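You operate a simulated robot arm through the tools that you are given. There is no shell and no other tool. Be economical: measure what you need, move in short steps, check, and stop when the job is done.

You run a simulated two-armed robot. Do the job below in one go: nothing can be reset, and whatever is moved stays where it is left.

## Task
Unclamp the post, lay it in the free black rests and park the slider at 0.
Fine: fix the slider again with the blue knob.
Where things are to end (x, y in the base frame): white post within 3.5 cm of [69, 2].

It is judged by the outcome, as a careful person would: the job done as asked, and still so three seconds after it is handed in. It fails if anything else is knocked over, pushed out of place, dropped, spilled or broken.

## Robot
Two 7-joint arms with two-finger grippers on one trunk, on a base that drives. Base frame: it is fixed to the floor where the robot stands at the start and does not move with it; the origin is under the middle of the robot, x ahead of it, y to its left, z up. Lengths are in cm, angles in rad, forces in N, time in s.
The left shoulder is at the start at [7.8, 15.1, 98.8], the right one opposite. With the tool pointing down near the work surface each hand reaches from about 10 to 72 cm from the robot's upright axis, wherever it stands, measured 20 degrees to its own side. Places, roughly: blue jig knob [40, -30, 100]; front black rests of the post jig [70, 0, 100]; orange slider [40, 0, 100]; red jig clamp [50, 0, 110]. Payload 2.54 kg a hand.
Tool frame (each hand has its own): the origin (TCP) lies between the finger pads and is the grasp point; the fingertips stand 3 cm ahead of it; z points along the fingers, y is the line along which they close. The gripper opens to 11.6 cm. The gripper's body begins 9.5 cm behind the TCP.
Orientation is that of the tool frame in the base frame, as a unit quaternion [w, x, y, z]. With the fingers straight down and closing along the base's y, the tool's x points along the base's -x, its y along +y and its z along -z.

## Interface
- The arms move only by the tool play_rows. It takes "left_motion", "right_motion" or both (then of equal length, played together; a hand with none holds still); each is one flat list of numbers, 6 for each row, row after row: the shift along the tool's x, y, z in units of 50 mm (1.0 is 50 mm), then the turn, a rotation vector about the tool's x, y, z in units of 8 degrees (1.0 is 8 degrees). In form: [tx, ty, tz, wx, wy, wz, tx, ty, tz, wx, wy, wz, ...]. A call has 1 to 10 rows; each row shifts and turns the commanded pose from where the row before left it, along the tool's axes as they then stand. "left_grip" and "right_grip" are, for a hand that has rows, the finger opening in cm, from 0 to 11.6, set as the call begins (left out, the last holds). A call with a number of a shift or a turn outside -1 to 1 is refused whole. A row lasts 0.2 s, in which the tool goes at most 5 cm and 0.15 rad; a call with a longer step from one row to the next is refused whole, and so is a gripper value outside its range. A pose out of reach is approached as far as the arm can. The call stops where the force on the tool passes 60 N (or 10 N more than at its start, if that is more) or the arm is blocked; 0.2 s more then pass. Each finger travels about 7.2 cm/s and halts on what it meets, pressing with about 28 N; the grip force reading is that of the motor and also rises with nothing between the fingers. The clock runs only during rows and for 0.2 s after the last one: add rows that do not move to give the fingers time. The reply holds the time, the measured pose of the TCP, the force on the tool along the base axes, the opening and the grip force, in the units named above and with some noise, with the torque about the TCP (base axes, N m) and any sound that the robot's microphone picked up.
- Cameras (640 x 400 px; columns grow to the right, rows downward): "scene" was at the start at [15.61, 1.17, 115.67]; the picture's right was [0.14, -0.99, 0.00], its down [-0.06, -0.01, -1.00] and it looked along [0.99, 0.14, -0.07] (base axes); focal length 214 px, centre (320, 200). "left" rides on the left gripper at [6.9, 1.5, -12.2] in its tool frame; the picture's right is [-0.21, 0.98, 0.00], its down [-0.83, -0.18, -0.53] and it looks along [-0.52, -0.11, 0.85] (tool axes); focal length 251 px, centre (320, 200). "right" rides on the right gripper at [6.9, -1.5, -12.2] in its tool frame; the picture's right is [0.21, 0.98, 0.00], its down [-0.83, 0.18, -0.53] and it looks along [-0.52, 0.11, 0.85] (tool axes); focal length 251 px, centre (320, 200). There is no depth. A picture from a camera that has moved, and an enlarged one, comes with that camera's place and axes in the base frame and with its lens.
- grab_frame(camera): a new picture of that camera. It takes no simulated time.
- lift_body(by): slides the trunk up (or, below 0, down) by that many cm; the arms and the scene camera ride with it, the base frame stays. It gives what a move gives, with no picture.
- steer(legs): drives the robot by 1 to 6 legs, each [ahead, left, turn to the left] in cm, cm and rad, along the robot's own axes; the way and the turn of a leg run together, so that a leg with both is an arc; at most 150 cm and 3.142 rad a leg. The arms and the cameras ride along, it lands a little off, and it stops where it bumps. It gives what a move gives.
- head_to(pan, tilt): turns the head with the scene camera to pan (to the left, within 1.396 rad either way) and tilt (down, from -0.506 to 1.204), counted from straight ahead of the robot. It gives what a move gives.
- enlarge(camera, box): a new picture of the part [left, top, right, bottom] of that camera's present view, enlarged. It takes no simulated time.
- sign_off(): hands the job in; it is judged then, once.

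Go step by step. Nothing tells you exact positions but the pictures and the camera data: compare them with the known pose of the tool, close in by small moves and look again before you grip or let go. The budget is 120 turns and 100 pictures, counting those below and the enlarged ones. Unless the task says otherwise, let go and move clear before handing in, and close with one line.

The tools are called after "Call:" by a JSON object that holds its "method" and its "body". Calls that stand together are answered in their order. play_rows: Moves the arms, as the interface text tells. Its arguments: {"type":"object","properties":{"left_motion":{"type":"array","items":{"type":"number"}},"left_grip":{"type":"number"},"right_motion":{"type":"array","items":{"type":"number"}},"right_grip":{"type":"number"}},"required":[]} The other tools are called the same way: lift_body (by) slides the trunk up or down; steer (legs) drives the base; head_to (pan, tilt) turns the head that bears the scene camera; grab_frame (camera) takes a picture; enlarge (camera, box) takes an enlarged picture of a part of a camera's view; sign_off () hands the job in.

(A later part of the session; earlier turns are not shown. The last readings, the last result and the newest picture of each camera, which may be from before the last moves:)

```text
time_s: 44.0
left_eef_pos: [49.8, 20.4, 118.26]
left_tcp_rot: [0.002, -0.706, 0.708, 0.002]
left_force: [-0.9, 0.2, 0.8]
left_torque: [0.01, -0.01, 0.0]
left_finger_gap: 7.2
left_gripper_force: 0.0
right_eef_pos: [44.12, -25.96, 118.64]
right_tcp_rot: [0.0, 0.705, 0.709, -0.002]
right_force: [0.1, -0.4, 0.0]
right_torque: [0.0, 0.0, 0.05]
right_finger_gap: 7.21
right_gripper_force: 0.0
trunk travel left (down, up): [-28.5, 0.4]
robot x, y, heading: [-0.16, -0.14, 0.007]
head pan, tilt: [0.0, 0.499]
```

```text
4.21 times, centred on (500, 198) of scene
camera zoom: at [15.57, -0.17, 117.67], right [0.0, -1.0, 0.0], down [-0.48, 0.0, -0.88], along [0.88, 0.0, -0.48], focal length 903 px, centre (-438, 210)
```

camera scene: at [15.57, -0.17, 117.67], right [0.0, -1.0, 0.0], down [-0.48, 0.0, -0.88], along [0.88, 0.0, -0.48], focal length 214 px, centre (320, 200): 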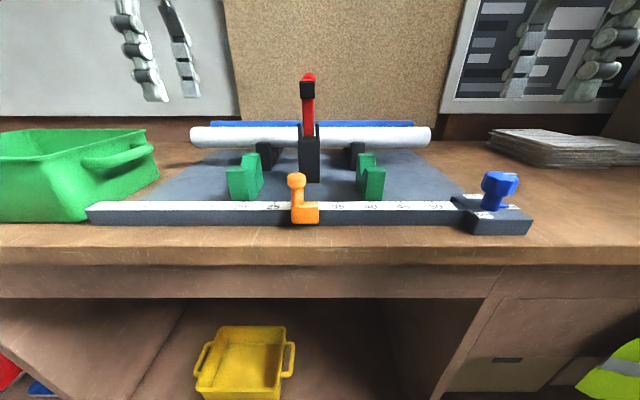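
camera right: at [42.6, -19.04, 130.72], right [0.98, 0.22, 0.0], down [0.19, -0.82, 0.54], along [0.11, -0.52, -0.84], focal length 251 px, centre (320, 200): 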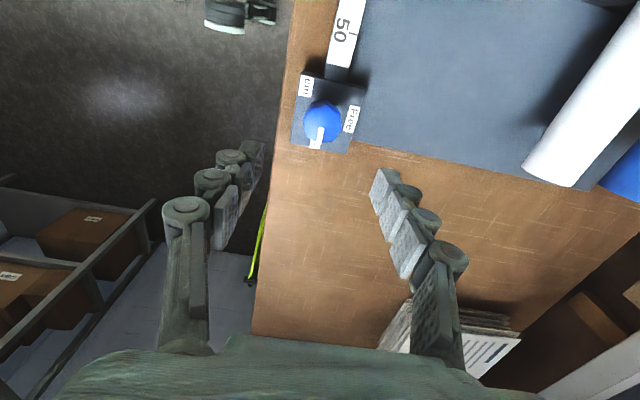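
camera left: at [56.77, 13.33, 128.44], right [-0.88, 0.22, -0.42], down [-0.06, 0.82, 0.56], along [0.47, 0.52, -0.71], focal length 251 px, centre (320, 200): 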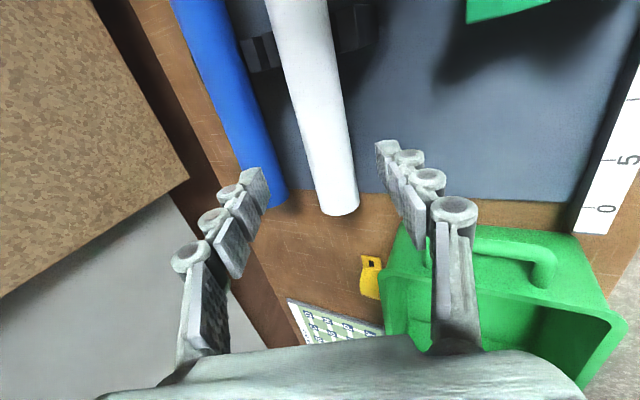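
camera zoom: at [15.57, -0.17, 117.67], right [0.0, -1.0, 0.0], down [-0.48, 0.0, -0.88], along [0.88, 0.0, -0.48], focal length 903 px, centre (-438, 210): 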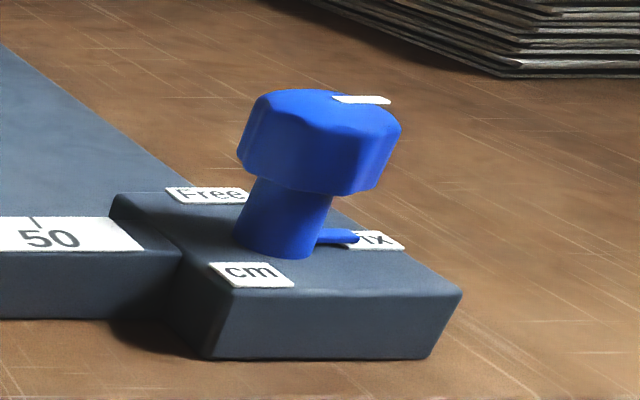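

The knob's axis is at about [44.2, -25.6], its cap spans z≈103.5–106.2 and is ~3.8 cm wide. Going down to grip it.

Call:
{"method": "play_rows", "body": {"right_motion": [0.06, 0, 0.67, 0, 0, 0, 0, 0, 0.67, 0, 0, 0, 0, 0, 0.67, 0, 0, 0, 0, 0, 0.6, 0, 0, 0]}}

Call:
{"method": "grab_frame", "body": {"camera": "right"}}

Call:
{"method": "enlarge", "body": {"camera": "scene", "box": [440, 150, 560, 245]}}

```text
time_s: 45.0
left_eef_pos: [49.96, 20.49, 118.23]
left_tcp_rot: [0.001, -0.706, 0.708, 0.003]
left_force: [-0.3, -0.4, 0.1]
left_torque: [-0.02, 0.0, -0.04]
left_finger_gap: 7.23
left_gripper_force: 0.0
right_eef_pos: [43.98, -25.61, 105.44]
right_tcp_rot: [0.0, 0.707, 0.707, -0.003]
right_force: [0.0, 0.0, 0.5]
right_torque: [0.0, 0.02, 0.01]
right_finger_gap: 7.17
right_gripper_force: 0.1
trunk travel left (down, up): [-28.5, 0.4]
robot x, y, heading: [-0.21, -0.24, -0.001]
head pan, tilt: [0.0, 0.499]
```

```text
34 pictures are left
camera right: at [42.69, -18.66, 117.54], right [0.98, 0.22, 0.0], down [0.18, -0.82, 0.54], along [0.11, -0.52, -0.84], focal length 251 px, centre (320, 200)
```

right: 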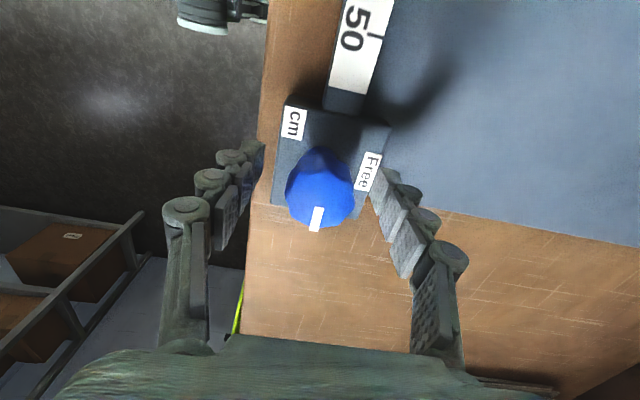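

```text
4.21 times, centred on (500, 198) of scene
camera zoom: at [15.69, -0.15, 117.65], right [0.0, -1.0, 0.0], down [-0.48, 0.0, -0.88], along [0.88, 0.0, -0.48], focal length 903 px, centre (-438, 210)
```

zoom: 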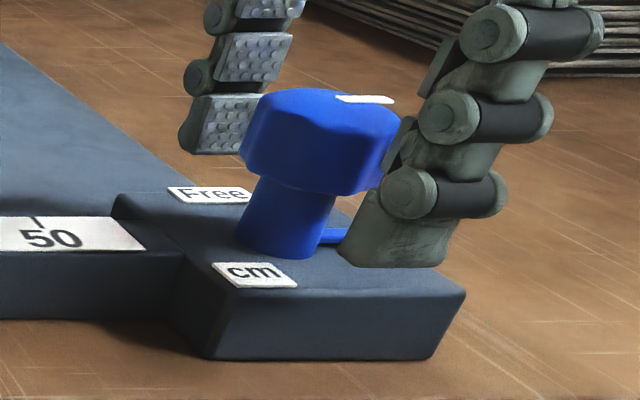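

The knob is between the pads. Closing on it.

Call:
{"method": "play_rows", "body": {"right_motion": [0.04, 0, 0, 0, 0, 0, 0, 0, 0, 0, 0, 0, 0, 0, 0, 0, 0, 0, 0, 0, 0, 0, 0, 0], "right_grip": 2.5}}

```text
time_s: 46.0
left_eef_pos: [50.01, 20.53, 118.14]
left_tcp_rot: [0.001, -0.706, 0.708, 0.002]
left_force: [0.5, -0.4, -0.1]
left_torque: [-0.02, 0.01, -0.01]
left_finger_gap: 7.2
left_gripper_force: 0.1
right_eef_pos: [44.23, -25.44, 105.36]
right_tcp_rot: [-0.001, 0.706, 0.708, -0.002]
right_force: [8.7, -1.0, 1.0]
right_torque: [0.16, -0.23, 0.06]
right_finger_gap: 3.61
right_gripper_force: 45.0
trunk travel left (down, up): [-28.5, 0.4]
robot x, y, heading: [0.15, -0.38, -0.0]
head pan, tilt: [0.0, 0.499]
```

Gripped. Turning a few steps counter-clockwise towards FREE.

Call:
{"method": "play_rows", "body": {"right_motion": [0, 0.02, 0, 0, 0, -0.8, 0, 0, 0, 0, 0, -0.9, 0, 0, 0, 0, 0, -0.9]}}

Call:
{"method": "grab_frame", "body": {"camera": "right"}}

```text
time_s: 46.8
left_eef_pos: [49.76, 20.48, 118.31]
left_tcp_rot: [0.001, -0.706, 0.708, 0.002]
left_force: [-0.4, 0.1, 0.4]
left_torque: [0.01, 0.02, -0.03]
left_finger_gap: 7.21
left_gripper_force: 0.0
right_eef_pos: [44.12, -25.38, 105.35]
right_tcp_rot: [-0.001, 0.565, 0.825, -0.005]
right_force: [-8.0, 1.0, -6.2]
right_torque: [-0.3, -0.29, -0.05]
right_finger_gap: 3.59
right_gripper_force: 45.0
trunk travel left (down, up): [-28.5, 0.4]
robot x, y, heading: [0.12, 0.39, -0.006]
head pan, tilt: [0.0, 0.499]
```

```text
32 pictures are left
camera right: at [40.26, -19.43, 117.5], right [0.83, 0.55, -0.01], down [0.47, -0.7, 0.54], along [0.29, -0.45, -0.84], focal length 251 px, centre (320, 200)
```

right: 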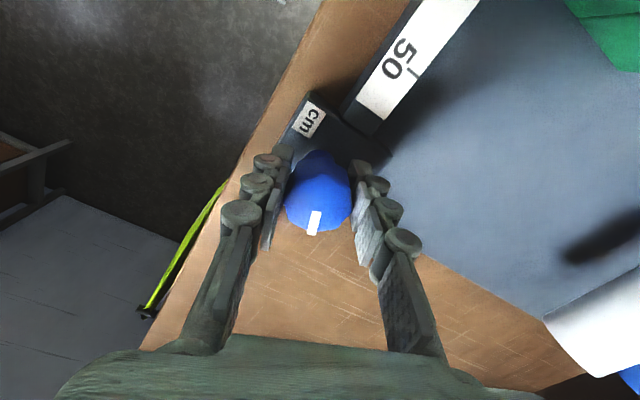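

The knob turns with the hand. Turning the remaining ~68°.

Call:
{"method": "play_rows", "body": {"right_motion": [0, 0, 0, 0, 0, -0.95, 0, 0, 0, 0, 0, -0.95, 0, 0, 0, 0, 0, -0.95, 0, 0, 0, 0, 0, -0.95, 0, 0, 0, 0, 0, -0.95, 0, 0, 0, 0, 0, -0.95, 0, 0, 0, 0, 0, -0.95, 0, 0, 0, 0, 0, -0.95, 0, 0, 0, 0, 0, -0.95]}}

Call:
{"method": "grab_frame", "body": {"camera": "right"}}

Call:
{"method": "enlarge", "body": {"camera": "scene", "box": [440, 150, 560, 245]}}

```text
time_s: 48.8
left_eef_pos: [49.64, 20.18, 118.34]
left_tcp_rot: [0.003, -0.706, 0.708, 0.002]
left_force: [-0.1, -0.3, 0.2]
left_torque: [0.02, -0.02, -0.01]
left_finger_gap: 7.17
left_gripper_force: 0.0
right_eef_pos: [43.71, -25.84, 105.32]
right_tcp_rot: [-0.005, 0.004, 1.0, -0.004]
right_force: [-32.6, -16.8, -26.1]
right_torque: [0.03, 0.27, -0.06]
right_finger_gap: 3.62
right_gripper_force: 44.5
trunk travel left (down, up): [-28.5, 0.4]
robot x, y, heading: [0.29, 0.01, 0.003]
head pan, tilt: [0.0, 0.499]
```

```text
31 pictures are left
camera right: at [37.03, -27.19, 117.61], right [-0.21, 0.98, -0.01], down [0.83, 0.18, 0.53], along [0.52, 0.1, -0.85], focal length 251 px, centre (320, 200)
```

right: 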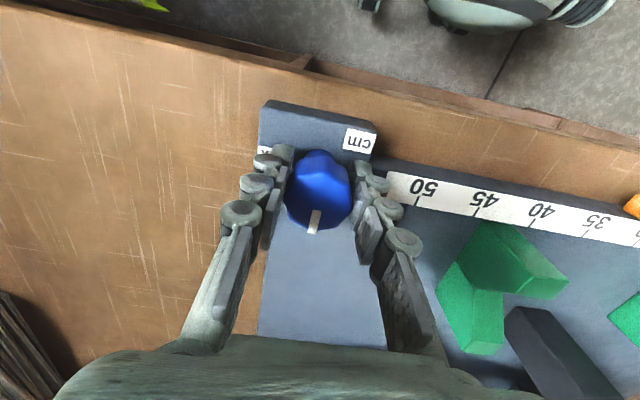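

```text
4.21 times, centred on (500, 198) of scene
camera zoom: at [15.46, -0.42, 117.67], right [0.0, -1.0, 0.0], down [-0.48, 0.0, -0.88], along [0.88, 0.0, -0.48], focal length 903 px, centre (-438, 210)
```

zoom: 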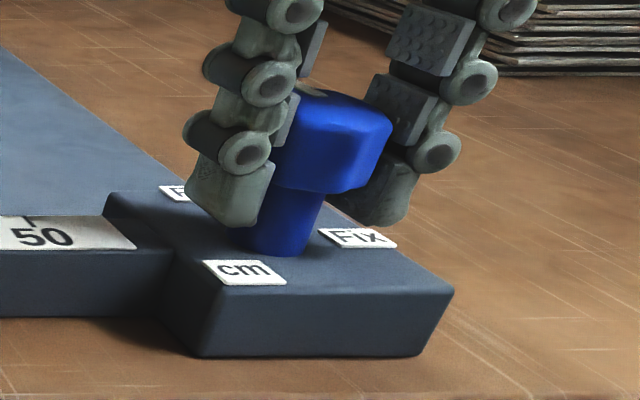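

The knob is on FREE. Releasing it and lifting the right hand straight up a bit.

Call:
{"method": "play_rows", "body": {"right_motion": [0, 0, 0, 0, 0, 0, 0, 0, 0, 0, 0, 0, 0, 0, 0, 0, 0, 0, 0, 0, -0.6, 0, 0, 0, 0, 0, -0.8, 0, 0, 0, 0, 0, -0.8, 0, 0, 0], "right_grip": 7.2}}

Call:
{"method": "enlarge", "body": {"camera": "right", "box": [240, 80, 440, 230]}}

```text
time_s: 50.2
left_eef_pos: [49.82, 20.64, 118.17]
left_tcp_rot: [0.002, -0.705, 0.709, 0.001]
left_force: [0.4, 0.0, 0.1]
left_torque: [0.01, -0.03, -0.02]
left_finger_gap: 7.2
left_gripper_force: 0.2
right_eef_pos: [44.23, -25.35, 116.56]
right_tcp_rot: [-0.002, 0.006, 1.0, -0.003]
right_force: [-0.3, 0.2, 0.1]
right_torque: [-0.01, -0.02, 0.01]
right_finger_gap: 7.21
right_gripper_force: 0.1
trunk travel left (down, up): [-28.5, 0.4]
robot x, y, heading: [-0.4, 0.19, -0.001]
head pan, tilt: [0.0, 0.499]
```

```text
2.67 times, centred on (340, 155) of right
camera zoom: at [37.34, -26.71, 128.75], right [-0.2, 0.98, 0.0], down [0.83, 0.18, 0.53], along [0.52, 0.11, -0.85], focal length 670 px, centre (267, 320)
```

zoom: 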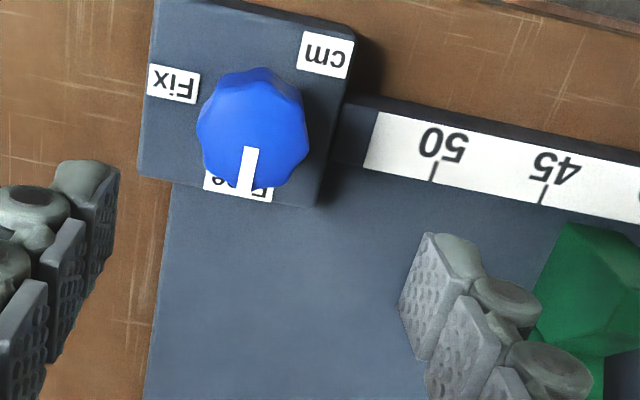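

The mark now reads FREE. I'll rotate the left hand back to neutral yaw to take the slider.

Call:
{"method": "play_rows", "body": {"left_motion": [0, 0, 0, 0, 0, 1, 0, 0, 0, 0, 0, 1, 0, 0, 0, 0, 0, 1, 0, 0, 0, 0, 0, 1, 0, 0, 0, 0, 0, 1, 0, 0, 0, 0, 0, 1]}}

Call:
{"method": "play_rows", "body": {"left_motion": [0, 0, 0, 0, 0, 1, 0, 0, 0, 0, 0, 1, 0, 0, 0, 0, 0, 1, 0, 0, 0, 0, 0, 1, 0, 0, 0, 0, 0, 1, 0, 0, 0, 0, 0, 0.25]}}

Call:
{"method": "play_rows", "body": {"left_motion": [0.35, -0.9, 0, 0, 0, 0, 0.35, -0.9, 0, 0, 0, 0, 0.35, -0.9, 0, 0, 0, 0, 0.3, -0.8, 0, 0, 0, 0], "left_grip": 6}}

Call:
{"method": "grab_frame", "body": {"camera": "left"}}

Call:
{"method": "enlarge", "body": {"camera": "left", "box": [240, 80, 420, 220]}}

```text
time_s: 51.6
left_eef_pos: [50.03, 20.43, 118.29]
left_tcp_rot: [0.001, -0.356, 0.934, 0.001]
left_force: [0.4, -0.3, 0.2]
left_torque: [0.0, 0.01, 0.0]
left_finger_gap: 7.19
left_gripper_force: 0.0
right_eef_pos: [44.13, -25.38, 116.36]
right_tcp_rot: [-0.003, 0.006, 1.0, -0.002]
right_force: [-0.3, -0.7, 0.6]
right_torque: [-0.01, 0.01, -0.03]
right_finger_gap: 7.17
right_gripper_force: 0.1
trunk travel left (down, up): [-28.5, 0.4]
robot x, y, heading: [-0.08, -0.22, 0.005]
head pan, tilt: [0.0, 0.499]
```

```text
time_s: 53.0
left_eef_pos: [49.95, 20.38, 118.34]
left_tcp_rot: [0.0, 0.003, 1.0, 0.001]
left_force: [-0.2, -0.2, 0.4]
left_torque: [-0.02, -0.02, -0.03]
left_finger_gap: 7.19
left_gripper_force: 0.1
right_eef_pos: [44.17, -25.34, 116.42]
right_tcp_rot: [-0.002, 0.006, 1.0, -0.001]
right_force: [-0.6, 0.4, 0.5]
right_torque: [0.02, 0.01, 0.01]
right_finger_gap: 7.22
right_gripper_force: 0.1
trunk travel left (down, up): [-28.5, 0.4]
robot x, y, heading: [0.12, -0.2, 0.001]
head pan, tilt: [0.0, 0.499]
```

```text
time_s: 54.0
left_eef_pos: [43.12, 2.56, 118.14]
left_tcp_rot: [-0.001, 0.0, 1.0, 0.003]
left_force: [-0.9, -0.5, 0.5]
left_torque: [0.0, -0.01, -0.01]
left_finger_gap: 6.0
left_gripper_force: 0.0
right_eef_pos: [44.2, -25.37, 116.4]
right_tcp_rot: [-0.001, 0.006, 1.0, -0.002]
right_force: [0.7, -0.8, -0.3]
right_torque: [0.01, 0.0, 0.01]
right_finger_gap: 7.2
right_gripper_force: 0.0
trunk travel left (down, up): [-28.5, 0.4]
robot x, y, heading: [-0.1, 0.22, -0.0]
head pan, tilt: [0.0, 0.499]
```

```text
28 pictures are left
camera left: at [36.32, 4.19, 130.33], right [0.22, 0.98, 0.0], down [0.83, -0.19, 0.53], along [0.52, -0.11, -0.85], focal length 251 px, centre (320, 200)
```

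left: 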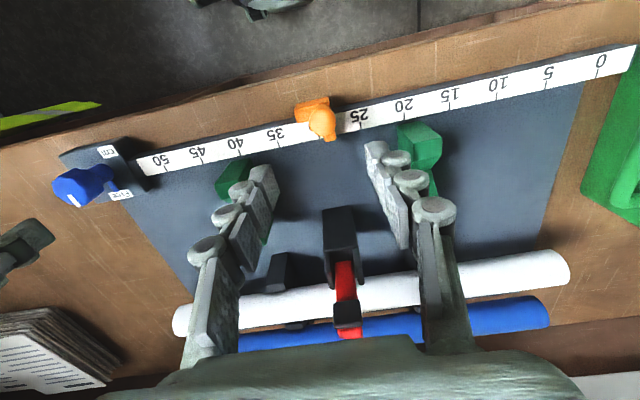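

```text
2.86 times, centred on (330, 150) of left
camera zoom: at [36.32, 4.19, 130.33], right [0.22, 0.98, 0.0], down [0.83, -0.19, 0.53], along [0.52, -0.11, -0.85], focal length 718 px, centre (291, 343)
```

zoom: 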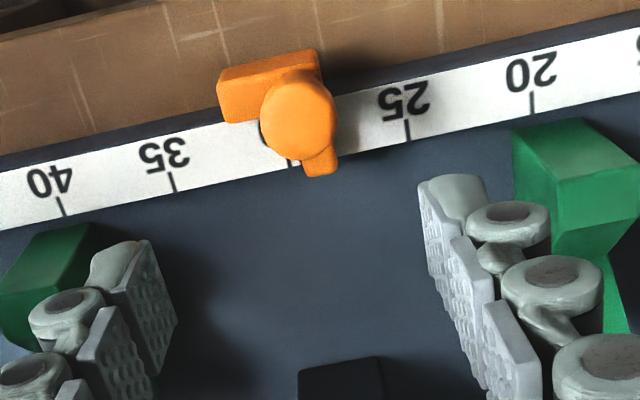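

The stalk is at about [42.3, 3.2], and the slider's orange tab reads about 28.6. Lowering around the stalk's head.

Call:
{"method": "play_rows", "body": {"left_motion": [0.16, 0.12, 0.6, 0, 0, 0, 0, 0, 0.7, 0, 0, 0, 0, 0, 0.7, 0, 0, 0, 0, 0, 0.48, 0, 0, 0]}}

Call:
{"method": "grab_frame", "body": {"camera": "left"}}

Call:
{"method": "enlarge", "body": {"camera": "scene", "box": [230, 140, 380, 240]}}

```text
time_s: 55.0
left_eef_pos: [42.27, 3.66, 105.84]
left_tcp_rot: [-0.001, 0.002, 1.0, 0.001]
left_force: [-0.3, 0.0, -0.2]
left_torque: [0.01, 0.0, -0.01]
left_finger_gap: 5.99
left_gripper_force: 0.0
right_eef_pos: [44.28, -25.42, 116.47]
right_tcp_rot: [-0.001, 0.005, 1.0, -0.003]
right_force: [-0.1, -0.2, 0.0]
right_torque: [-0.01, 0.01, 0.01]
right_finger_gap: 7.22
right_gripper_force: 0.0
trunk travel left (down, up): [-28.5, 0.4]
robot x, y, heading: [0.17, 0.12, -0.001]
head pan, tilt: [0.0, 0.499]
```

```text
26 pictures are left
camera left: at [35.32, 5.14, 117.89], right [0.22, 0.98, 0.0], down [0.83, -0.19, 0.53], along [0.52, -0.11, -0.85], focal length 251 px, centre (320, 200)
```

left: 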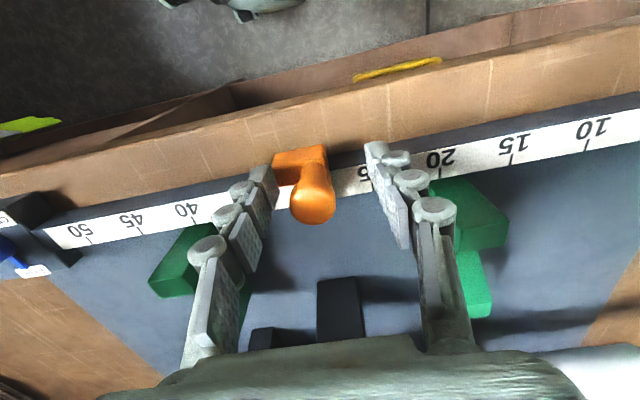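

```text
4.00 times, centred on (305, 190) of scene
camera zoom: at [15.67, -0.12, 117.65], right [0.0, -1.0, 0.0], down [-0.48, 0.0, -0.88], along [0.88, 0.0, -0.48], focal length 858 px, centre (380, 240)
```

zoom: 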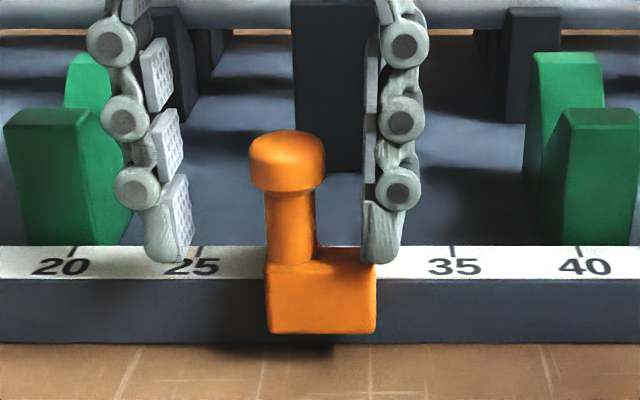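

The stalk is between the fingers. Closing on it.

Call:
{"method": "play_rows", "body": {"left_motion": [0, -0.1, 0, 0, 0, 0, 0, 0, 0, 0, 0, 0, 0, 0, 0, 0, 0, 0, 0, 0, 0, 0, 0, 0], "left_grip": 1.5}}

Call:
{"method": "play_rows", "body": {"left_motion": [0, 0.2, 0, 0, 0, 0, 0, 0.3, 0, 0, 0, 0]}}

Call:
{"method": "grab_frame", "body": {"camera": "scene"}}

```text
time_s: 56.0
left_eef_pos: [42.28, 3.03, 105.83]
left_tcp_rot: [-0.002, 0.002, 1.0, 0.003]
left_force: [-1.8, -0.1, -2.6]
left_torque: [-0.09, 0.12, -0.01]
left_finger_gap: 2.35
left_gripper_force: 46.1
right_eef_pos: [44.2, -25.41, 116.4]
right_tcp_rot: [-0.002, 0.005, 1.0, -0.002]
right_force: [-0.9, 0.6, 0.7]
right_torque: [-0.01, -0.02, 0.02]
right_finger_gap: 7.19
right_gripper_force: 0.0
trunk travel left (down, up): [-28.5, 0.4]
robot x, y, heading: [0.13, 0.55, 0.002]
head pan, tilt: [0.0, 0.499]
```

```text
time_s: 56.6
left_eef_pos: [42.28, 5.69, 105.77]
left_tcp_rot: [-0.001, 0.002, 1.0, 0.003]
left_force: [-7.9, 0.3, -5.3]
left_torque: [-0.38, 0.0, -0.06]
left_finger_gap: 2.38
left_gripper_force: 44.8
right_eef_pos: [44.08, -25.37, 116.53]
right_tcp_rot: [-0.001, 0.004, 1.0, -0.003]
right_force: [-0.3, 0.3, 0.1]
right_torque: [0.0, -0.01, -0.01]
right_finger_gap: 7.19
right_gripper_force: 0.0
trunk travel left (down, up): [-28.5, 0.4]
robot x, y, heading: [0.06, -0.09, -0.0]
head pan, tilt: [0.0, 0.499]
```

```text
24 pictures are left
camera scene: at [15.6, -0.11, 117.65], right [0.0, -1.0, 0.0], down [-0.48, 0.0, -0.88], along [0.88, 0.0, -0.48], focal length 214 px, centre (320, 200)
```

scene: 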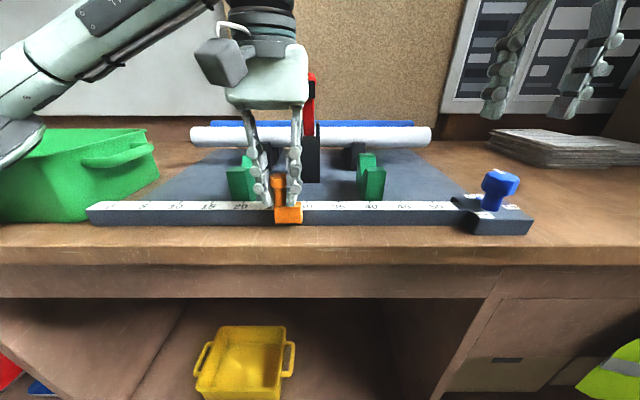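

The slider moves freely. I'll bring it to about y≈23, then check the clearance to the green bin.

Call:
{"method": "play_rows", "body": {"left_motion": [0, 0.7, 0, 0, 0, 0, 0, 0.7, 0, 0, 0, 0, 0, 0.7, 0, 0, 0, 0, 0, 0.7, 0, 0, 0, 0, 0, 0.7, 0, 0, 0, 0]}}

Call:
{"method": "head_to", "body": {"pan": 0.6, "tilt": 0.45}}

Call:
{"method": "grab_frame", "body": {"camera": "scene"}}

Call:
{"method": "grab_frame", "body": {"camera": "left"}}

```text
time_s: 57.8
left_eef_pos: [42.3, 23.35, 105.84]
left_tcp_rot: [-0.001, 0.002, 1.0, 0.003]
left_force: [-24.5, 2.1, -21.7]
left_torque: [-0.12, 0.02, -0.05]
left_finger_gap: 2.36
left_gripper_force: 44.6
right_eef_pos: [44.03, -25.19, 116.54]
right_tcp_rot: [-0.001, 0.004, 1.0, -0.003]
right_force: [-0.5, 0.1, -0.1]
right_torque: [0.0, -0.01, 0.01]
right_finger_gap: 7.19
right_gripper_force: 0.1
trunk travel left (down, up): [-28.5, 0.4]
robot x, y, heading: [-0.21, 0.02, 0.001]
head pan, tilt: [0.0, 0.499]
```

```text
time_s: 58.8
left_eef_pos: [42.28, 23.15, 105.76]
left_tcp_rot: [-0.001, 0.003, 1.0, 0.0]
left_force: [-27.0, 2.4, -22.0]
left_torque: [0.0, 0.23, 0.05]
left_finger_gap: 2.33
left_gripper_force: 45.3
right_eef_pos: [44.12, -25.28, 116.51]
right_tcp_rot: [-0.001, 0.005, 1.0, -0.002]
right_force: [-0.6, -0.2, -0.3]
right_torque: [-0.01, 0.0, 0.0]
right_finger_gap: 7.17
right_gripper_force: 0.1
trunk travel left (down, up): [-28.5, 0.4]
robot x, y, heading: [0.15, 0.15, 0.0]
head pan, tilt: [0.6, 0.45]
```

```text
23 pictures are left
camera scene: at [13.97, 5.15, 118.11], right [0.56, -0.83, 0.0], down [-0.36, -0.25, -0.9], along [0.74, 0.51, -0.43], focal length 214 px, centre (320, 200)
```

scene: 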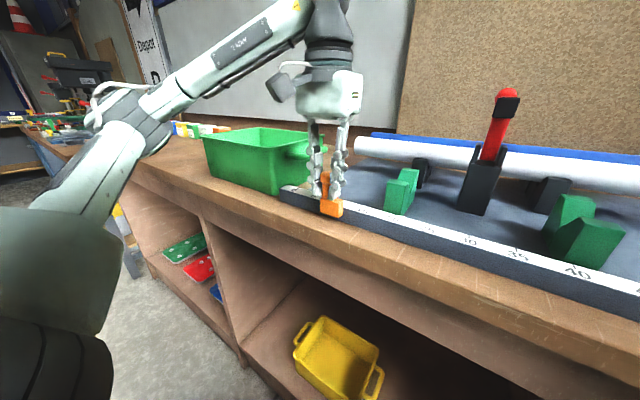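

```text
22 pictures are left
camera left: at [35.42, 24.73, 117.89], right [0.22, 0.98, 0.0], down [0.83, -0.19, 0.53], along [0.52, -0.12, -0.85], focal length 251 px, centre (320, 200)
```

left: 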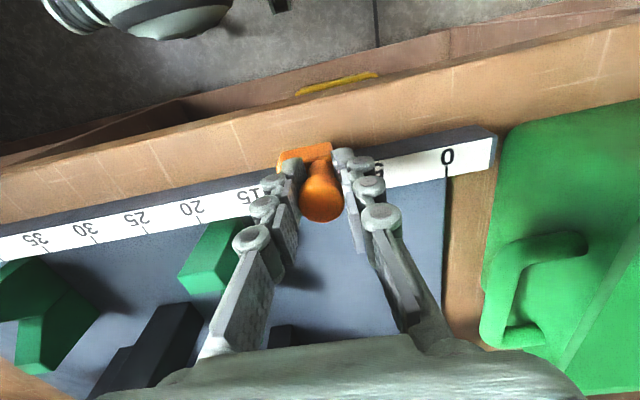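

I need a closer look at the gap between the bin and the rail's zero end.

Call:
{"method": "enlarge", "body": {"camera": "scene", "box": [190, 110, 390, 230]}}

```text
3.20 times, centred on (290, 170) of scene
camera zoom: at [13.97, 5.15, 118.11], right [0.56, -0.83, 0.0], down [-0.36, -0.25, -0.9], along [0.74, 0.51, -0.43], focal length 686 px, centre (416, 296)
```

zoom: 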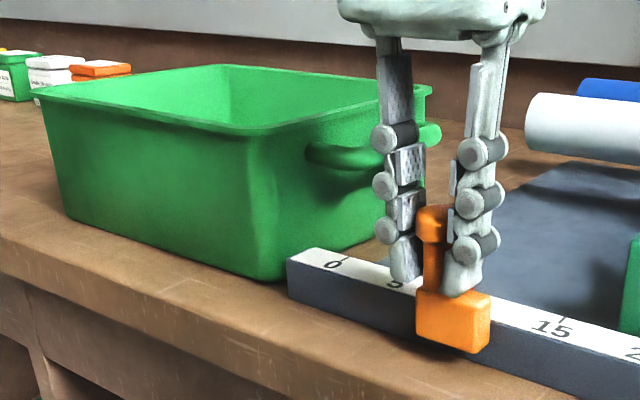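

The bin's rim corner is near [42.5, 36], so the hand fits. I'll ease the side load and move the slider to just short of 0, then read it.

Call:
{"method": "play_rows", "body": {"left_motion": [0.03, 0.4, 0.02, 0, 0, 0, 0, 0.4, 0, 0, 0, 0, 0, 0.4, 0, 0, 0, 0, 0, 0.35, 0, 0, 0, 0]}}

Call:
{"method": "grab_frame", "body": {"camera": "left"}}

Call:
{"method": "enlarge", "body": {"camera": "scene", "box": [240, 140, 370, 230]}}

```text
time_s: 59.8
left_eef_pos: [42.27, 31.05, 105.9]
left_tcp_rot: [0.0, 0.001, 1.0, 0.001]
left_force: [-12.3, 0.4, -24.3]
left_torque: [-0.08, 0.03, 0.07]
left_finger_gap: 2.35
left_gripper_force: 44.5
right_eef_pos: [44.3, -25.34, 116.44]
right_tcp_rot: [-0.001, 0.005, 1.0, -0.002]
right_force: [0.0, -0.2, -0.2]
right_torque: [0.02, 0.02, -0.01]
right_finger_gap: 7.19
right_gripper_force: 0.0
trunk travel left (down, up): [-28.5, 0.4]
robot x, y, heading: [0.32, 0.12, 0.0]
head pan, tilt: [0.6, 0.45]
```

```text
20 pictures are left
camera left: at [35.44, 32.52, 117.92], right [0.22, 0.98, 0.0], down [0.83, -0.19, 0.53], along [0.52, -0.11, -0.85], focal length 251 px, centre (320, 200)
```

left: 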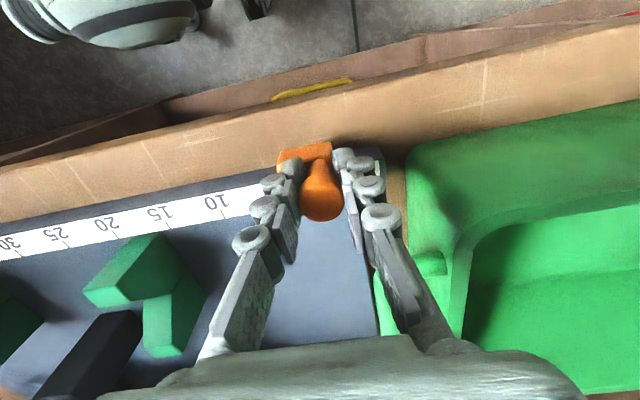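

```text
4.44 times, centred on (305, 185) of scene
camera zoom: at [14.16, 5.18, 118.08], right [0.56, -0.83, 0.0], down [-0.36, -0.25, -0.9], along [0.74, 0.51, -0.44], focal length 953 px, centre (387, 267)
```

zoom: 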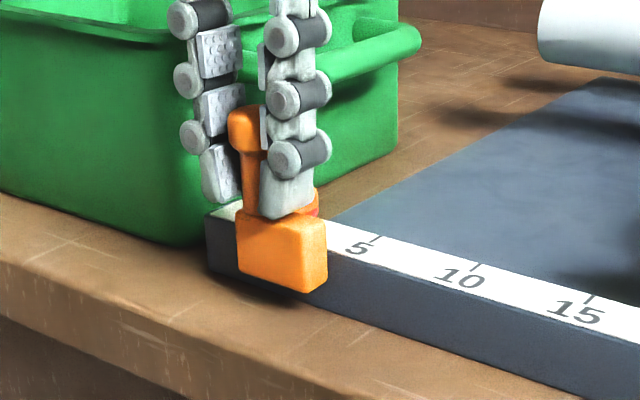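

The zero mark is hidden by the hand. I'll release the stalk, go up and read it from above.

Call:
{"method": "play_rows", "body": {"left_motion": [0, 0, 0, 0, 0, 0, 0, 0, 0, 0, 0, 0, 0, 0, -0.6, 0, 0, 0, 0, 0, -0.8, 0, 0, 0, 0.3, -0.1, -0.8, 0, 0, 0], "left_grip": 4.8}}

Call:
{"method": "enlarge", "body": {"camera": "left", "box": [240, 70, 400, 190]}}

Call:
{"method": "enlarge", "body": {"camera": "scene", "box": [250, 160, 340, 220]}}

```text
time_s: 61.0
left_eef_pos: [40.68, 30.23, 116.87]
left_tcp_rot: [0.0, 0.002, 1.0, 0.002]
left_force: [0.4, -0.7, 0.1]
left_torque: [-0.02, -0.05, 0.02]
left_finger_gap: 4.8
left_gripper_force: 0.0
right_eef_pos: [44.19, -25.37, 116.39]
right_tcp_rot: [0.0, 0.006, 1.0, -0.001]
right_force: [-0.1, 0.2, 1.0]
right_torque: [0.01, -0.02, 0.0]
right_finger_gap: 7.2
right_gripper_force: 0.1
trunk travel left (down, up): [-28.5, 0.4]
robot x, y, heading: [-0.06, 0.09, -0.002]
head pan, tilt: [0.6, 0.45]
```

```text
3.33 times, centred on (320, 130) of left
camera zoom: at [33.7, 31.72, 129.0], right [0.22, 0.98, 0.0], down [0.83, -0.19, 0.53], along [0.52, -0.11, -0.85], focal length 838 px, centre (320, 433)
```

zoom: 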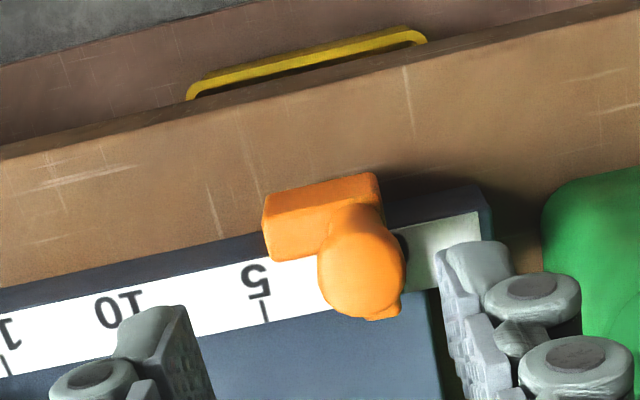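

```text
6.67 times, centred on (295, 190) of scene
camera zoom: at [14.05, 5.0, 118.11], right [0.56, -0.83, 0.0], down [-0.36, -0.25, -0.9], along [0.74, 0.51, -0.43], focal length 1430 px, centre (487, 267)
```

zoom: 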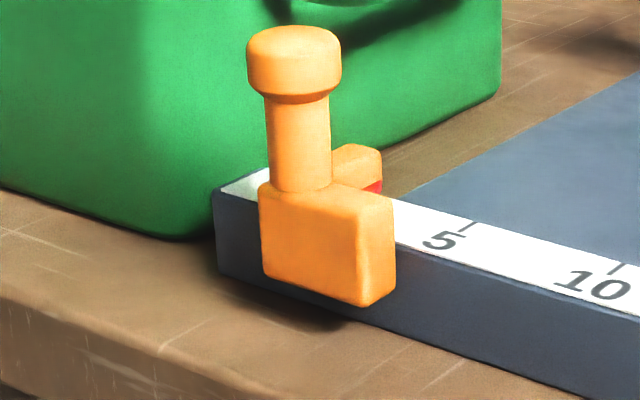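

The stalk head hides the pointer from this angle. I'll move the left hand forward so its camera looks straight down on the pointer.

Call:
{"method": "play_rows", "body": {"left_motion": [-0.8, 0, 0, 0, 0, 0, -0.8, 0, 0, 0, 0, 0, -0.8, 0, 0, 0, 0, 0]}}

Call:
{"method": "enlarge", "body": {"camera": "left", "box": [240, 0, 400, 110]}}

```text
time_s: 61.8
left_eef_pos: [52.8, 30.07, 116.73]
left_tcp_rot: [-0.001, 0.002, 1.0, 0.001]
left_force: [1.2, 0.3, -0.2]
left_torque: [-0.01, 0.05, 0.0]
left_finger_gap: 4.81
left_gripper_force: 0.1
right_eef_pos: [44.26, -25.32, 116.45]
right_tcp_rot: [-0.002, 0.006, 1.0, -0.001]
right_force: [0.6, -1.2, -0.2]
right_torque: [0.03, 0.02, 0.0]
right_finger_gap: 7.21
right_gripper_force: 0.0
trunk travel left (down, up): [-28.5, 0.4]
robot x, y, heading: [0.1, 0.18, 0.003]
head pan, tilt: [0.6, 0.45]
```

```text
3.64 times, centred on (320, 55) of left
camera zoom: at [45.88, 31.68, 128.82], right [0.22, 0.98, 0.0], down [0.83, -0.19, 0.53], along [0.52, -0.11, -0.85], focal length 914 px, centre (320, 727)
```

zoom: 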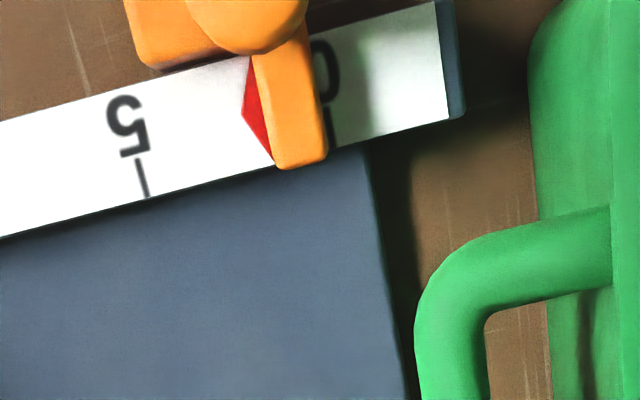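

The red index tip shows about 2.0, which matches an initial 30.0 and 28 cm of travel. The last 2 cm I'll do by pushing the stalk from its right side with closed fingers, away from the bin.

Call:
{"method": "play_rows", "body": {"left_motion": [0.7, -0.22, 0, 0, 0, 0, 0.7, -0.22, 0, 0, 0, 0, 0.7, -0.22, 0, 0, 0, 0, 0, 0, 0.7, 0, 0, 0, 0, 0, 0.7, 0, 0, 0, 0, 0, 0.76, 0, 0, 0], "left_grip": 0}}

Call:
{"method": "enlarge", "body": {"camera": "left", "box": [220, 110, 420, 240]}}

```text
time_s: 63.2
left_eef_pos: [42.3, 27.02, 105.91]
left_tcp_rot: [0.001, 0.001, 1.0, 0.002]
left_force: [0.1, 0.2, -0.1]
left_torque: [0.0, 0.02, 0.01]
left_finger_gap: 0.0
left_gripper_force: 28.4
right_eef_pos: [44.23, -25.31, 116.44]
right_tcp_rot: [-0.002, 0.006, 1.0, -0.002]
right_force: [0.3, 0.6, 0.1]
right_torque: [-0.03, 0.01, -0.01]
right_finger_gap: 7.19
right_gripper_force: 0.0
trunk travel left (down, up): [-28.5, 0.4]
robot x, y, heading: [-0.15, 0.02, -0.003]
head pan, tilt: [0.6, 0.45]
```

```text
3.08 times, centred on (320, 175) of left
camera zoom: at [35.44, 28.36, 117.99], right [0.22, 0.98, 0.0], down [0.83, -0.19, 0.53], along [0.52, -0.11, -0.85], focal length 774 px, centre (320, 277)
```

zoom: 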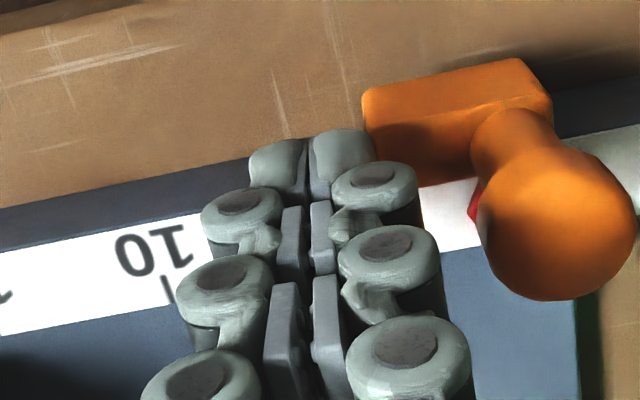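

Pushing gently towards zero, stopping a bit short.

Call:
{"method": "play_rows", "body": {"left_motion": [0, 0.2, 0, 0, 0, 0, 0, 0.16, 0, 0, 0, 0, 0, 0.16, 0, 0, 0, 0]}}

Call:
{"method": "enlarge", "body": {"camera": "left", "box": [220, 110, 420, 240]}}

```text
time_s: 64.0
left_eef_pos: [42.29, 29.53, 106.04]
left_tcp_rot: [-0.001, 0.001, 1.0, 0.002]
left_force: [-0.2, -1.4, 0.0]
left_torque: [-0.02, 0.01, 0.01]
left_finger_gap: 0.0
left_gripper_force: 28.0
right_eef_pos: [44.23, -25.44, 116.26]
right_tcp_rot: [-0.002, 0.005, 1.0, -0.001]
right_force: [-0.1, 0.1, -0.8]
right_torque: [0.01, -0.04, -0.01]
right_finger_gap: 7.17
right_gripper_force: 0.0
trunk travel left (down, up): [-28.5, 0.4]
robot x, y, heading: [0.27, 0.12, -0.004]
head pan, tilt: [0.6, 0.45]
```

```text
3.08 times, centred on (320, 175) of left
camera zoom: at [35.36, 31.01, 118.13], right [0.22, 0.98, 0.0], down [0.83, -0.19, 0.53], along [0.52, -0.11, -0.85], focal length 774 px, centre (320, 277)
```

zoom: 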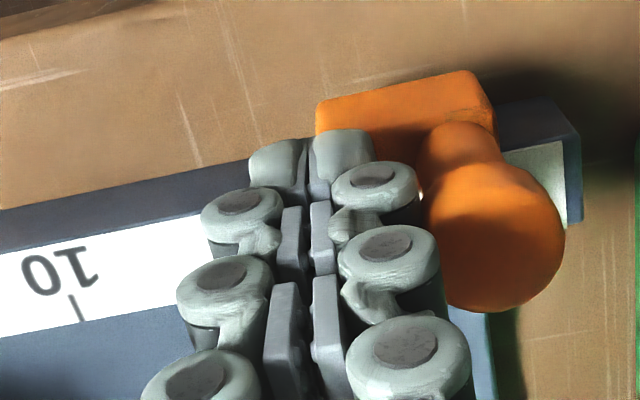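

It has moved about 1.5 cm, so I'll push 0.3 cm more, then back off and read the index from above.

Call:
{"method": "play_rows", "body": {"left_motion": [0, 0.06, 0, 0, 0, 0, 0, 0, 0, 0, 0, 0, 0, -0.3, 0, 0, 0, 0, 0, 0, -0.8, 0, 0, 0, 0, 0, -0.8, 0, 0, 0, 0, 0, -0.6, 0, 0, 0, -0.8, 0.2, 0, 0, 0, 0, -0.8, 0.1, 0, 0, 0, 0, -0.6, 0, 0, 0, 0, 0]}}

Call:
{"method": "enlarge", "body": {"camera": "left", "box": [260, 0, 420, 110]}}

```text
time_s: 66.0
left_eef_pos: [53.51, 29.89, 117.0]
left_tcp_rot: [-0.001, 0.002, 1.0, 0.002]
left_force: [0.2, 0.8, 0.5]
left_torque: [-0.01, -0.01, -0.01]
left_finger_gap: 0.02
left_gripper_force: 28.6
right_eef_pos: [44.25, -25.43, 116.45]
right_tcp_rot: [-0.002, 0.005, 1.0, -0.002]
right_force: [0.2, 0.1, -0.1]
right_torque: [0.01, 0.05, -0.01]
right_finger_gap: 7.19
right_gripper_force: 0.1
trunk travel left (down, up): [-28.5, 0.4]
robot x, y, heading: [-0.01, 0.21, 0.0]
head pan, tilt: [0.6, 0.45]
```

```text
3.64 times, centred on (340, 55) of left
camera zoom: at [46.59, 31.37, 129.11], right [0.22, 0.98, 0.0], down [0.83, -0.19, 0.53], along [0.52, -0.11, -0.85], focal length 914 px, centre (247, 727)
```

zoom: 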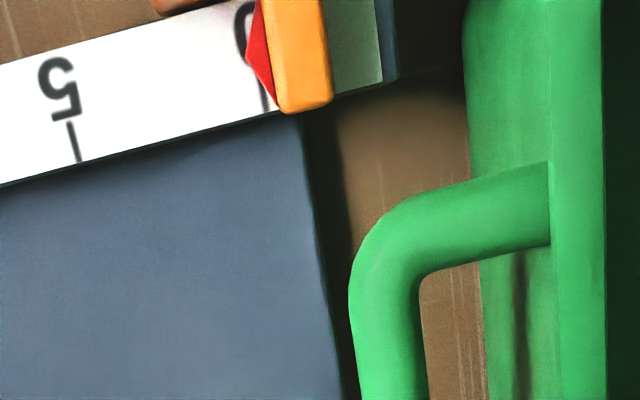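

The index shows about 0.2, so one more small nudge of 0.2 cm is needed.

Call:
{"method": "play_rows", "body": {"left_motion": [0.75, -0.16, 0, 0, 0, 0, 0.75, -0.16, 0, 0, 0, 0, 0.74, 0, 0, 0, 0, 0, 0, 0, 0.74, 0, 0, 0, 0, 0, 0.74, 0, 0, 0, 0, 0, 0.72, 0, 0, 0, 0, 0.1, 0, 0, 0, 0]}}

```text
time_s: 67.6
left_eef_pos: [41.91, 28.87, 105.98]
left_tcp_rot: [-0.001, 0.002, 1.0, 0.002]
left_force: [0.4, -0.2, 0.4]
left_torque: [0.01, 0.02, 0.0]
left_finger_gap: 0.03
left_gripper_force: 28.3
right_eef_pos: [44.22, -25.27, 116.42]
right_tcp_rot: [-0.001, 0.005, 1.0, -0.001]
right_force: [0.6, 0.3, 0.1]
right_torque: [-0.01, 0.04, -0.01]
right_finger_gap: 7.21
right_gripper_force: 0.1
trunk travel left (down, up): [-28.5, 0.4]
robot x, y, heading: [-0.02, -0.0, -0.003]
head pan, tilt: [0.6, 0.45]
```

Call:
{"method": "play_rows", "body": {"left_motion": [0, 0.14, 0, 0, 0, 0, 0, 0.09, 0, 0, 0, 0, 0, 0, 0, 0, 0, 0]}}

Call:
{"method": "play_rows", "body": {"left_motion": [0, -0.3, 0, 0, 0, 0, 0, 0, -0.8, 0, 0, 0, 0, 0, -0.8, 0, 0, 0, 0, 0, -0.6, 0, 0, 0, -0.8, 0.2, 0, 0, 0, 0, -0.8, 0.1, 0, 0, 0, 0, -0.3, 0, 0, 0, 0, 0]}}

Call:
{"method": "enlarge", "body": {"camera": "left", "box": [270, 0, 380, 70]}}

```text
time_s: 68.4
left_eef_pos: [42.0, 29.9, 106.0]
left_tcp_rot: [-0.001, 0.002, 1.0, 0.002]
left_force: [-1.2, -1.2, -1.0]
left_torque: [-0.01, 0.01, 0.03]
left_finger_gap: 0.0
left_gripper_force: 27.7
right_eef_pos: [44.19, -25.32, 116.46]
right_tcp_rot: [-0.001, 0.005, 1.0, -0.002]
right_force: [0.5, -0.8, 1.5]
right_torque: [-0.01, 0.0, -0.02]
right_finger_gap: 7.21
right_gripper_force: 0.1
trunk travel left (down, up): [-28.5, 0.4]
robot x, y, heading: [0.04, 0.11, 0.0]
head pan, tilt: [0.6, 0.45]
```

```text
time_s: 70.0
left_eef_pos: [51.54, 29.76, 117.2]
left_tcp_rot: [-0.001, 0.003, 1.0, 0.001]
left_force: [0.7, 0.1, 0.5]
left_torque: [-0.02, 0.02, 0.0]
left_finger_gap: 0.0
left_gripper_force: 28.4
right_eef_pos: [44.16, -25.22, 116.41]
right_tcp_rot: [-0.002, 0.005, 1.0, -0.003]
right_force: [0.1, 0.8, 0.3]
right_torque: [-0.01, 0.03, -0.03]
right_finger_gap: 7.19
right_gripper_force: 0.1
trunk travel left (down, up): [-28.5, 0.4]
robot x, y, heading: [-0.19, -0.19, 0.0]
head pan, tilt: [0.6, 0.45]
```

```text
5.71 times, centred on (325, 35) of left
camera zoom: at [44.75, 31.29, 129.27], right [0.22, 0.98, 0.0], down [0.83, -0.19, 0.53], along [0.52, -0.11, -0.85], focal length 1437 px, centre (291, 1143)
```

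zoom: 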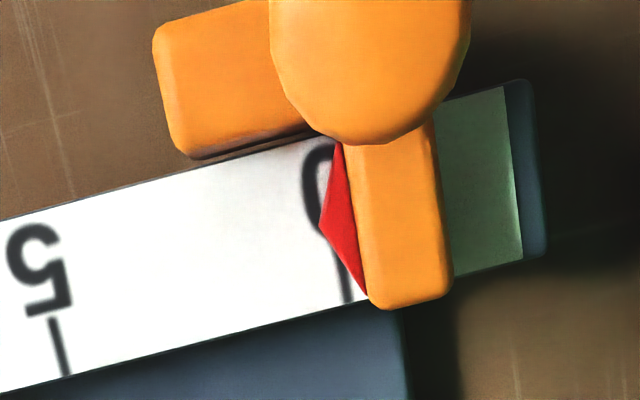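

The index reads about 0.15, so one last fine nudge.

Call:
{"method": "play_rows", "body": {"left_motion": [0.8, -0.16, 0, 0, 0, 0, 0.8, -0.16, 0, 0, 0, 0, 0.27, 0, 0, 0, 0, 0, 0, 0, 0.74, 0, 0, 0, 0, 0, 0.74, 0, 0, 0, 0, 0, 0.76, 0, 0, 0, 0, 0.1, 0, 0, 0, 0, 0, 0.1, 0, 0, 0, 0]}}

```text
time_s: 71.8
left_eef_pos: [42.25, 29.4, 105.83]
left_tcp_rot: [0.0, 0.002, 1.0, 0.003]
left_force: [0.8, 0.0, -0.4]
left_torque: [0.01, 0.02, 0.01]
left_finger_gap: 0.0
left_gripper_force: 28.0
right_eef_pos: [44.2, -25.32, 116.49]
right_tcp_rot: [-0.002, 0.005, 1.0, -0.003]
right_force: [0.8, 0.2, -0.4]
right_torque: [0.01, 0.0, 0.01]
right_finger_gap: 7.21
right_gripper_force: 0.0
trunk travel left (down, up): [-28.5, 0.4]
robot x, y, heading: [0.2, -0.01, -0.001]
head pan, tilt: [0.6, 0.45]
```

Call:
{"method": "play_rows", "body": {"left_motion": [0, 0.08, 0, 0, 0, 0, 0, 0.06, 0, 0, 0, 0, 0, 0, 0, 0, 0, 0]}}

Call:
{"method": "play_rows", "body": {"left_motion": [0, -0.3, 0, 0, 0, 0, 0, 0, -0.8, 0, 0, 0, 0, 0, -0.8, 0, 0, 0, 0, 0, -0.6, 0, 0, 0, -0.8, 0.2, 0, 0, 0, 0, -0.8, 0.1, 0, 0, 0, 0, -0.3, 0, 0, 0, 0, 0]}}

Call:
{"method": "enlarge", "body": {"camera": "left", "box": [270, 0, 380, 70]}}

```text
time_s: 72.6
left_eef_pos: [42.14, 30.12, 105.71]
left_tcp_rot: [0.0, 0.002, 1.0, 0.002]
left_force: [-1.9, -1.7, -1.0]
left_torque: [-0.03, -0.01, 0.05]
left_finger_gap: 0.0
left_gripper_force: 28.2
right_eef_pos: [44.17, -25.46, 116.36]
right_tcp_rot: [-0.002, 0.005, 1.0, -0.001]
right_force: [0.8, 0.0, 0.0]
right_torque: [0.05, -0.01, 0.0]
right_finger_gap: 7.19
right_gripper_force: 0.0
trunk travel left (down, up): [-28.5, 0.4]
robot x, y, heading: [-0.03, 0.03, -0.002]
head pan, tilt: [0.6, 0.45]
```

```text
time_s: 74.2
left_eef_pos: [51.74, 30.09, 116.78]
left_tcp_rot: [0.0, 0.002, 1.0, 0.003]
left_force: [-0.2, 0.1, 0.4]
left_torque: [-0.02, 0.0, -0.03]
left_finger_gap: 0.0
left_gripper_force: 27.8
right_eef_pos: [44.17, -25.45, 116.37]
right_tcp_rot: [-0.002, 0.004, 1.0, -0.002]
right_force: [0.1, -1.0, -0.5]
right_torque: [-0.02, 0.0, -0.05]
right_finger_gap: 7.2
right_gripper_force: 0.1
trunk travel left (down, up): [-28.5, 0.4]
robot x, y, heading: [0.02, 0.24, 0.005]
head pan, tilt: [0.6, 0.45]
```

```text
5.71 times, centred on (325, 35) of left
camera zoom: at [44.78, 31.57, 128.93], right [0.22, 0.98, 0.0], down [0.83, -0.19, 0.53], along [0.52, -0.11, -0.85], focal length 1437 px, centre (291, 1143)
```

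zoom: 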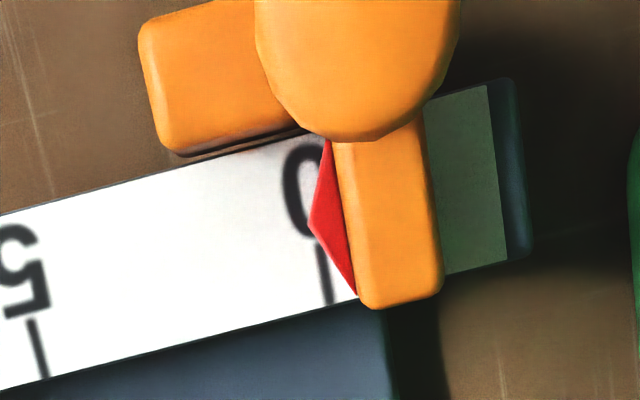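

The index now sits on 0. Now the right hand goes back to the knob to fix it.

Call:
{"method": "play_rows", "body": {"right_motion": [0, 0, 0.75, 0, 0, 0, 0, 0, 0.75, 0, 0, 0, 0, 0, 0.7, 0, 0, 0]}}

Call:
{"method": "play_rows", "body": {"right_motion": [0, 0, 0, 0, 0, 0, 0, 0, 0, 0, 0, 0, 0, 0, 0, 0, 0, 0, 0, 0, 0, 0, 0, 0], "right_grip": 2.5}}

Call:
{"method": "play_rows", "body": {"right_motion": [0, 0, 0, 0, 0, 0.9, 0, 0, 0, 0, 0, 0.95, 0, 0, 0, 0, 0, 0.95, 0, 0, 0, 0, 0, 0.95, 0, 0, 0, 0, 0, 0.95, 0, 0, 0, 0, 0, 0.95]}}

Call:
{"method": "grab_frame", "body": {"camera": "right"}}

```text
time_s: 75.0
left_eef_pos: [51.74, 30.0, 116.82]
left_tcp_rot: [-0.001, 0.001, 1.0, 0.002]
left_force: [0.1, -0.6, -0.8]
left_torque: [0.05, 0.04, -0.01]
left_finger_gap: 0.01
left_gripper_force: 27.9
right_eef_pos: [44.14, -25.41, 105.43]
right_tcp_rot: [-0.001, 0.006, 1.0, -0.002]
right_force: [0.6, 0.5, 0.0]
right_torque: [0.02, 0.04, 0.02]
right_finger_gap: 7.23
right_gripper_force: 0.1
trunk travel left (down, up): [-28.5, 0.4]
robot x, y, heading: [0.23, 0.25, -0.001]
head pan, tilt: [0.6, 0.45]
```

```text
time_s: 76.0
left_eef_pos: [51.67, 29.8, 117.05]
left_tcp_rot: [0.0, 0.002, 1.0, 0.004]
left_force: [-1.0, 0.3, -0.1]
left_torque: [-0.01, 0.03, 0.0]
left_finger_gap: 0.0
left_gripper_force: 28.2
right_eef_pos: [44.12, -25.8, 105.57]
right_tcp_rot: [-0.001, 0.007, 1.0, -0.003]
right_force: [4.2, -29.9, 13.2]
right_torque: [-0.55, -0.2, 0.0]
right_finger_gap: 3.61
right_gripper_force: 45.4
trunk travel left (down, up): [-28.5, 0.4]
robot x, y, heading: [0.17, -0.22, -0.0]
head pan, tilt: [0.6, 0.45]
```

```text
time_s: 77.4
left_eef_pos: [51.49, 29.88, 116.99]
left_tcp_rot: [0.0, 0.002, 1.0, 0.003]
left_force: [-0.3, 0.4, 0.1]
left_torque: [-0.01, 0.0, -0.02]
left_finger_gap: 0.0
left_gripper_force: 27.3
right_eef_pos: [44.04, -25.73, 105.37]
right_tcp_rot: [0.001, 0.391, 0.921, -0.004]
right_force: [9.5, -29.5, 28.9]
right_torque: [-0.62, -0.08, -0.02]
right_finger_gap: 3.62
right_gripper_force: 45.1
trunk travel left (down, up): [-28.5, 0.4]
robot x, y, heading: [-0.05, 0.42, -0.001]
head pan, tilt: [0.6, 0.45]
```

```text
10 pictures are left
camera right: at [38.28, -21.73, 117.59], right [0.55, 0.83, -0.01], down [0.7, -0.47, 0.54], along [0.44, -0.3, -0.84], focal length 251 px, centre (320, 200)
```

right: 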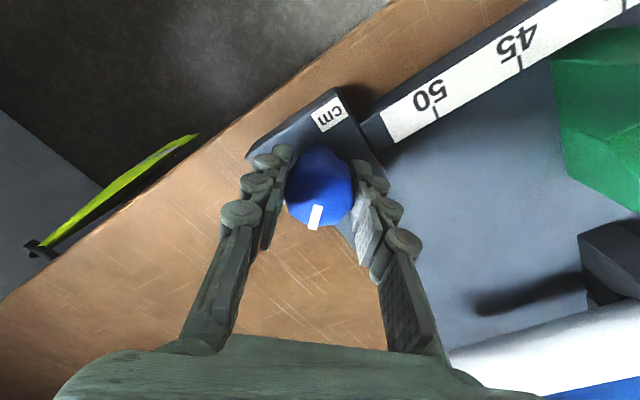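

The knob turns with the hand. I'll ease the side load and finish the turn to FIX.

Call:
{"method": "play_rows", "body": {"right_motion": [-0.035, -0.03, -0.015, 0, 0, 0.95, 0, 0, 0, 0, 0, 0.95, 0, 0, 0, 0, 0, 0.95, 0, 0, 0, 0, 0, 0.95, 0, 0, 0, 0, 0, 0.95, 0, 0, 0, 0, 0, 0.85]}}

Call:
{"method": "grab_frame", "body": {"camera": "right"}}

```text
time_s: 78.8
left_eef_pos: [51.61, 30.11, 116.86]
left_tcp_rot: [0.0, 0.002, 1.0, 0.003]
left_force: [-0.8, -0.3, -0.2]
left_torque: [-0.01, 0.0, -0.02]
left_finger_gap: 0.0
left_gripper_force: 27.9
right_eef_pos: [44.25, -25.71, 105.39]
right_tcp_rot: [0.0, 0.711, 0.703, -0.002]
right_force: [9.6, -9.9, 13.6]
right_torque: [-0.12, -0.35, 0.51]
right_finger_gap: 3.61
right_gripper_force: 44.7
trunk travel left (down, up): [-28.5, 0.4]
robot x, y, heading: [0.28, -0.03, 0.005]
head pan, tilt: [0.6, 0.45]
```

```text
9 pictures are left
camera right: at [42.85, -18.71, 117.59], right [0.98, 0.2, 0.0], down [0.17, -0.83, 0.54], along [0.11, -0.52, -0.84], focal length 251 px, centre (320, 200)
```

right: 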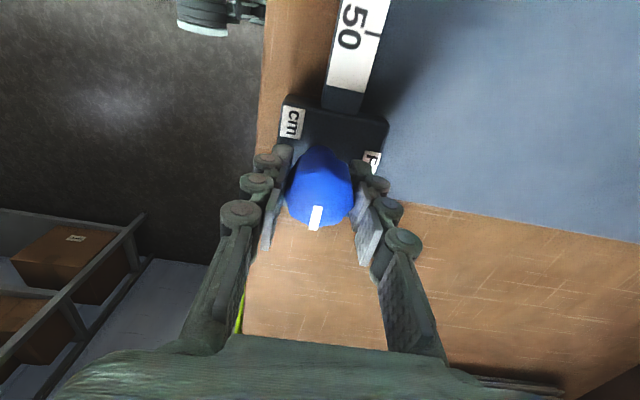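

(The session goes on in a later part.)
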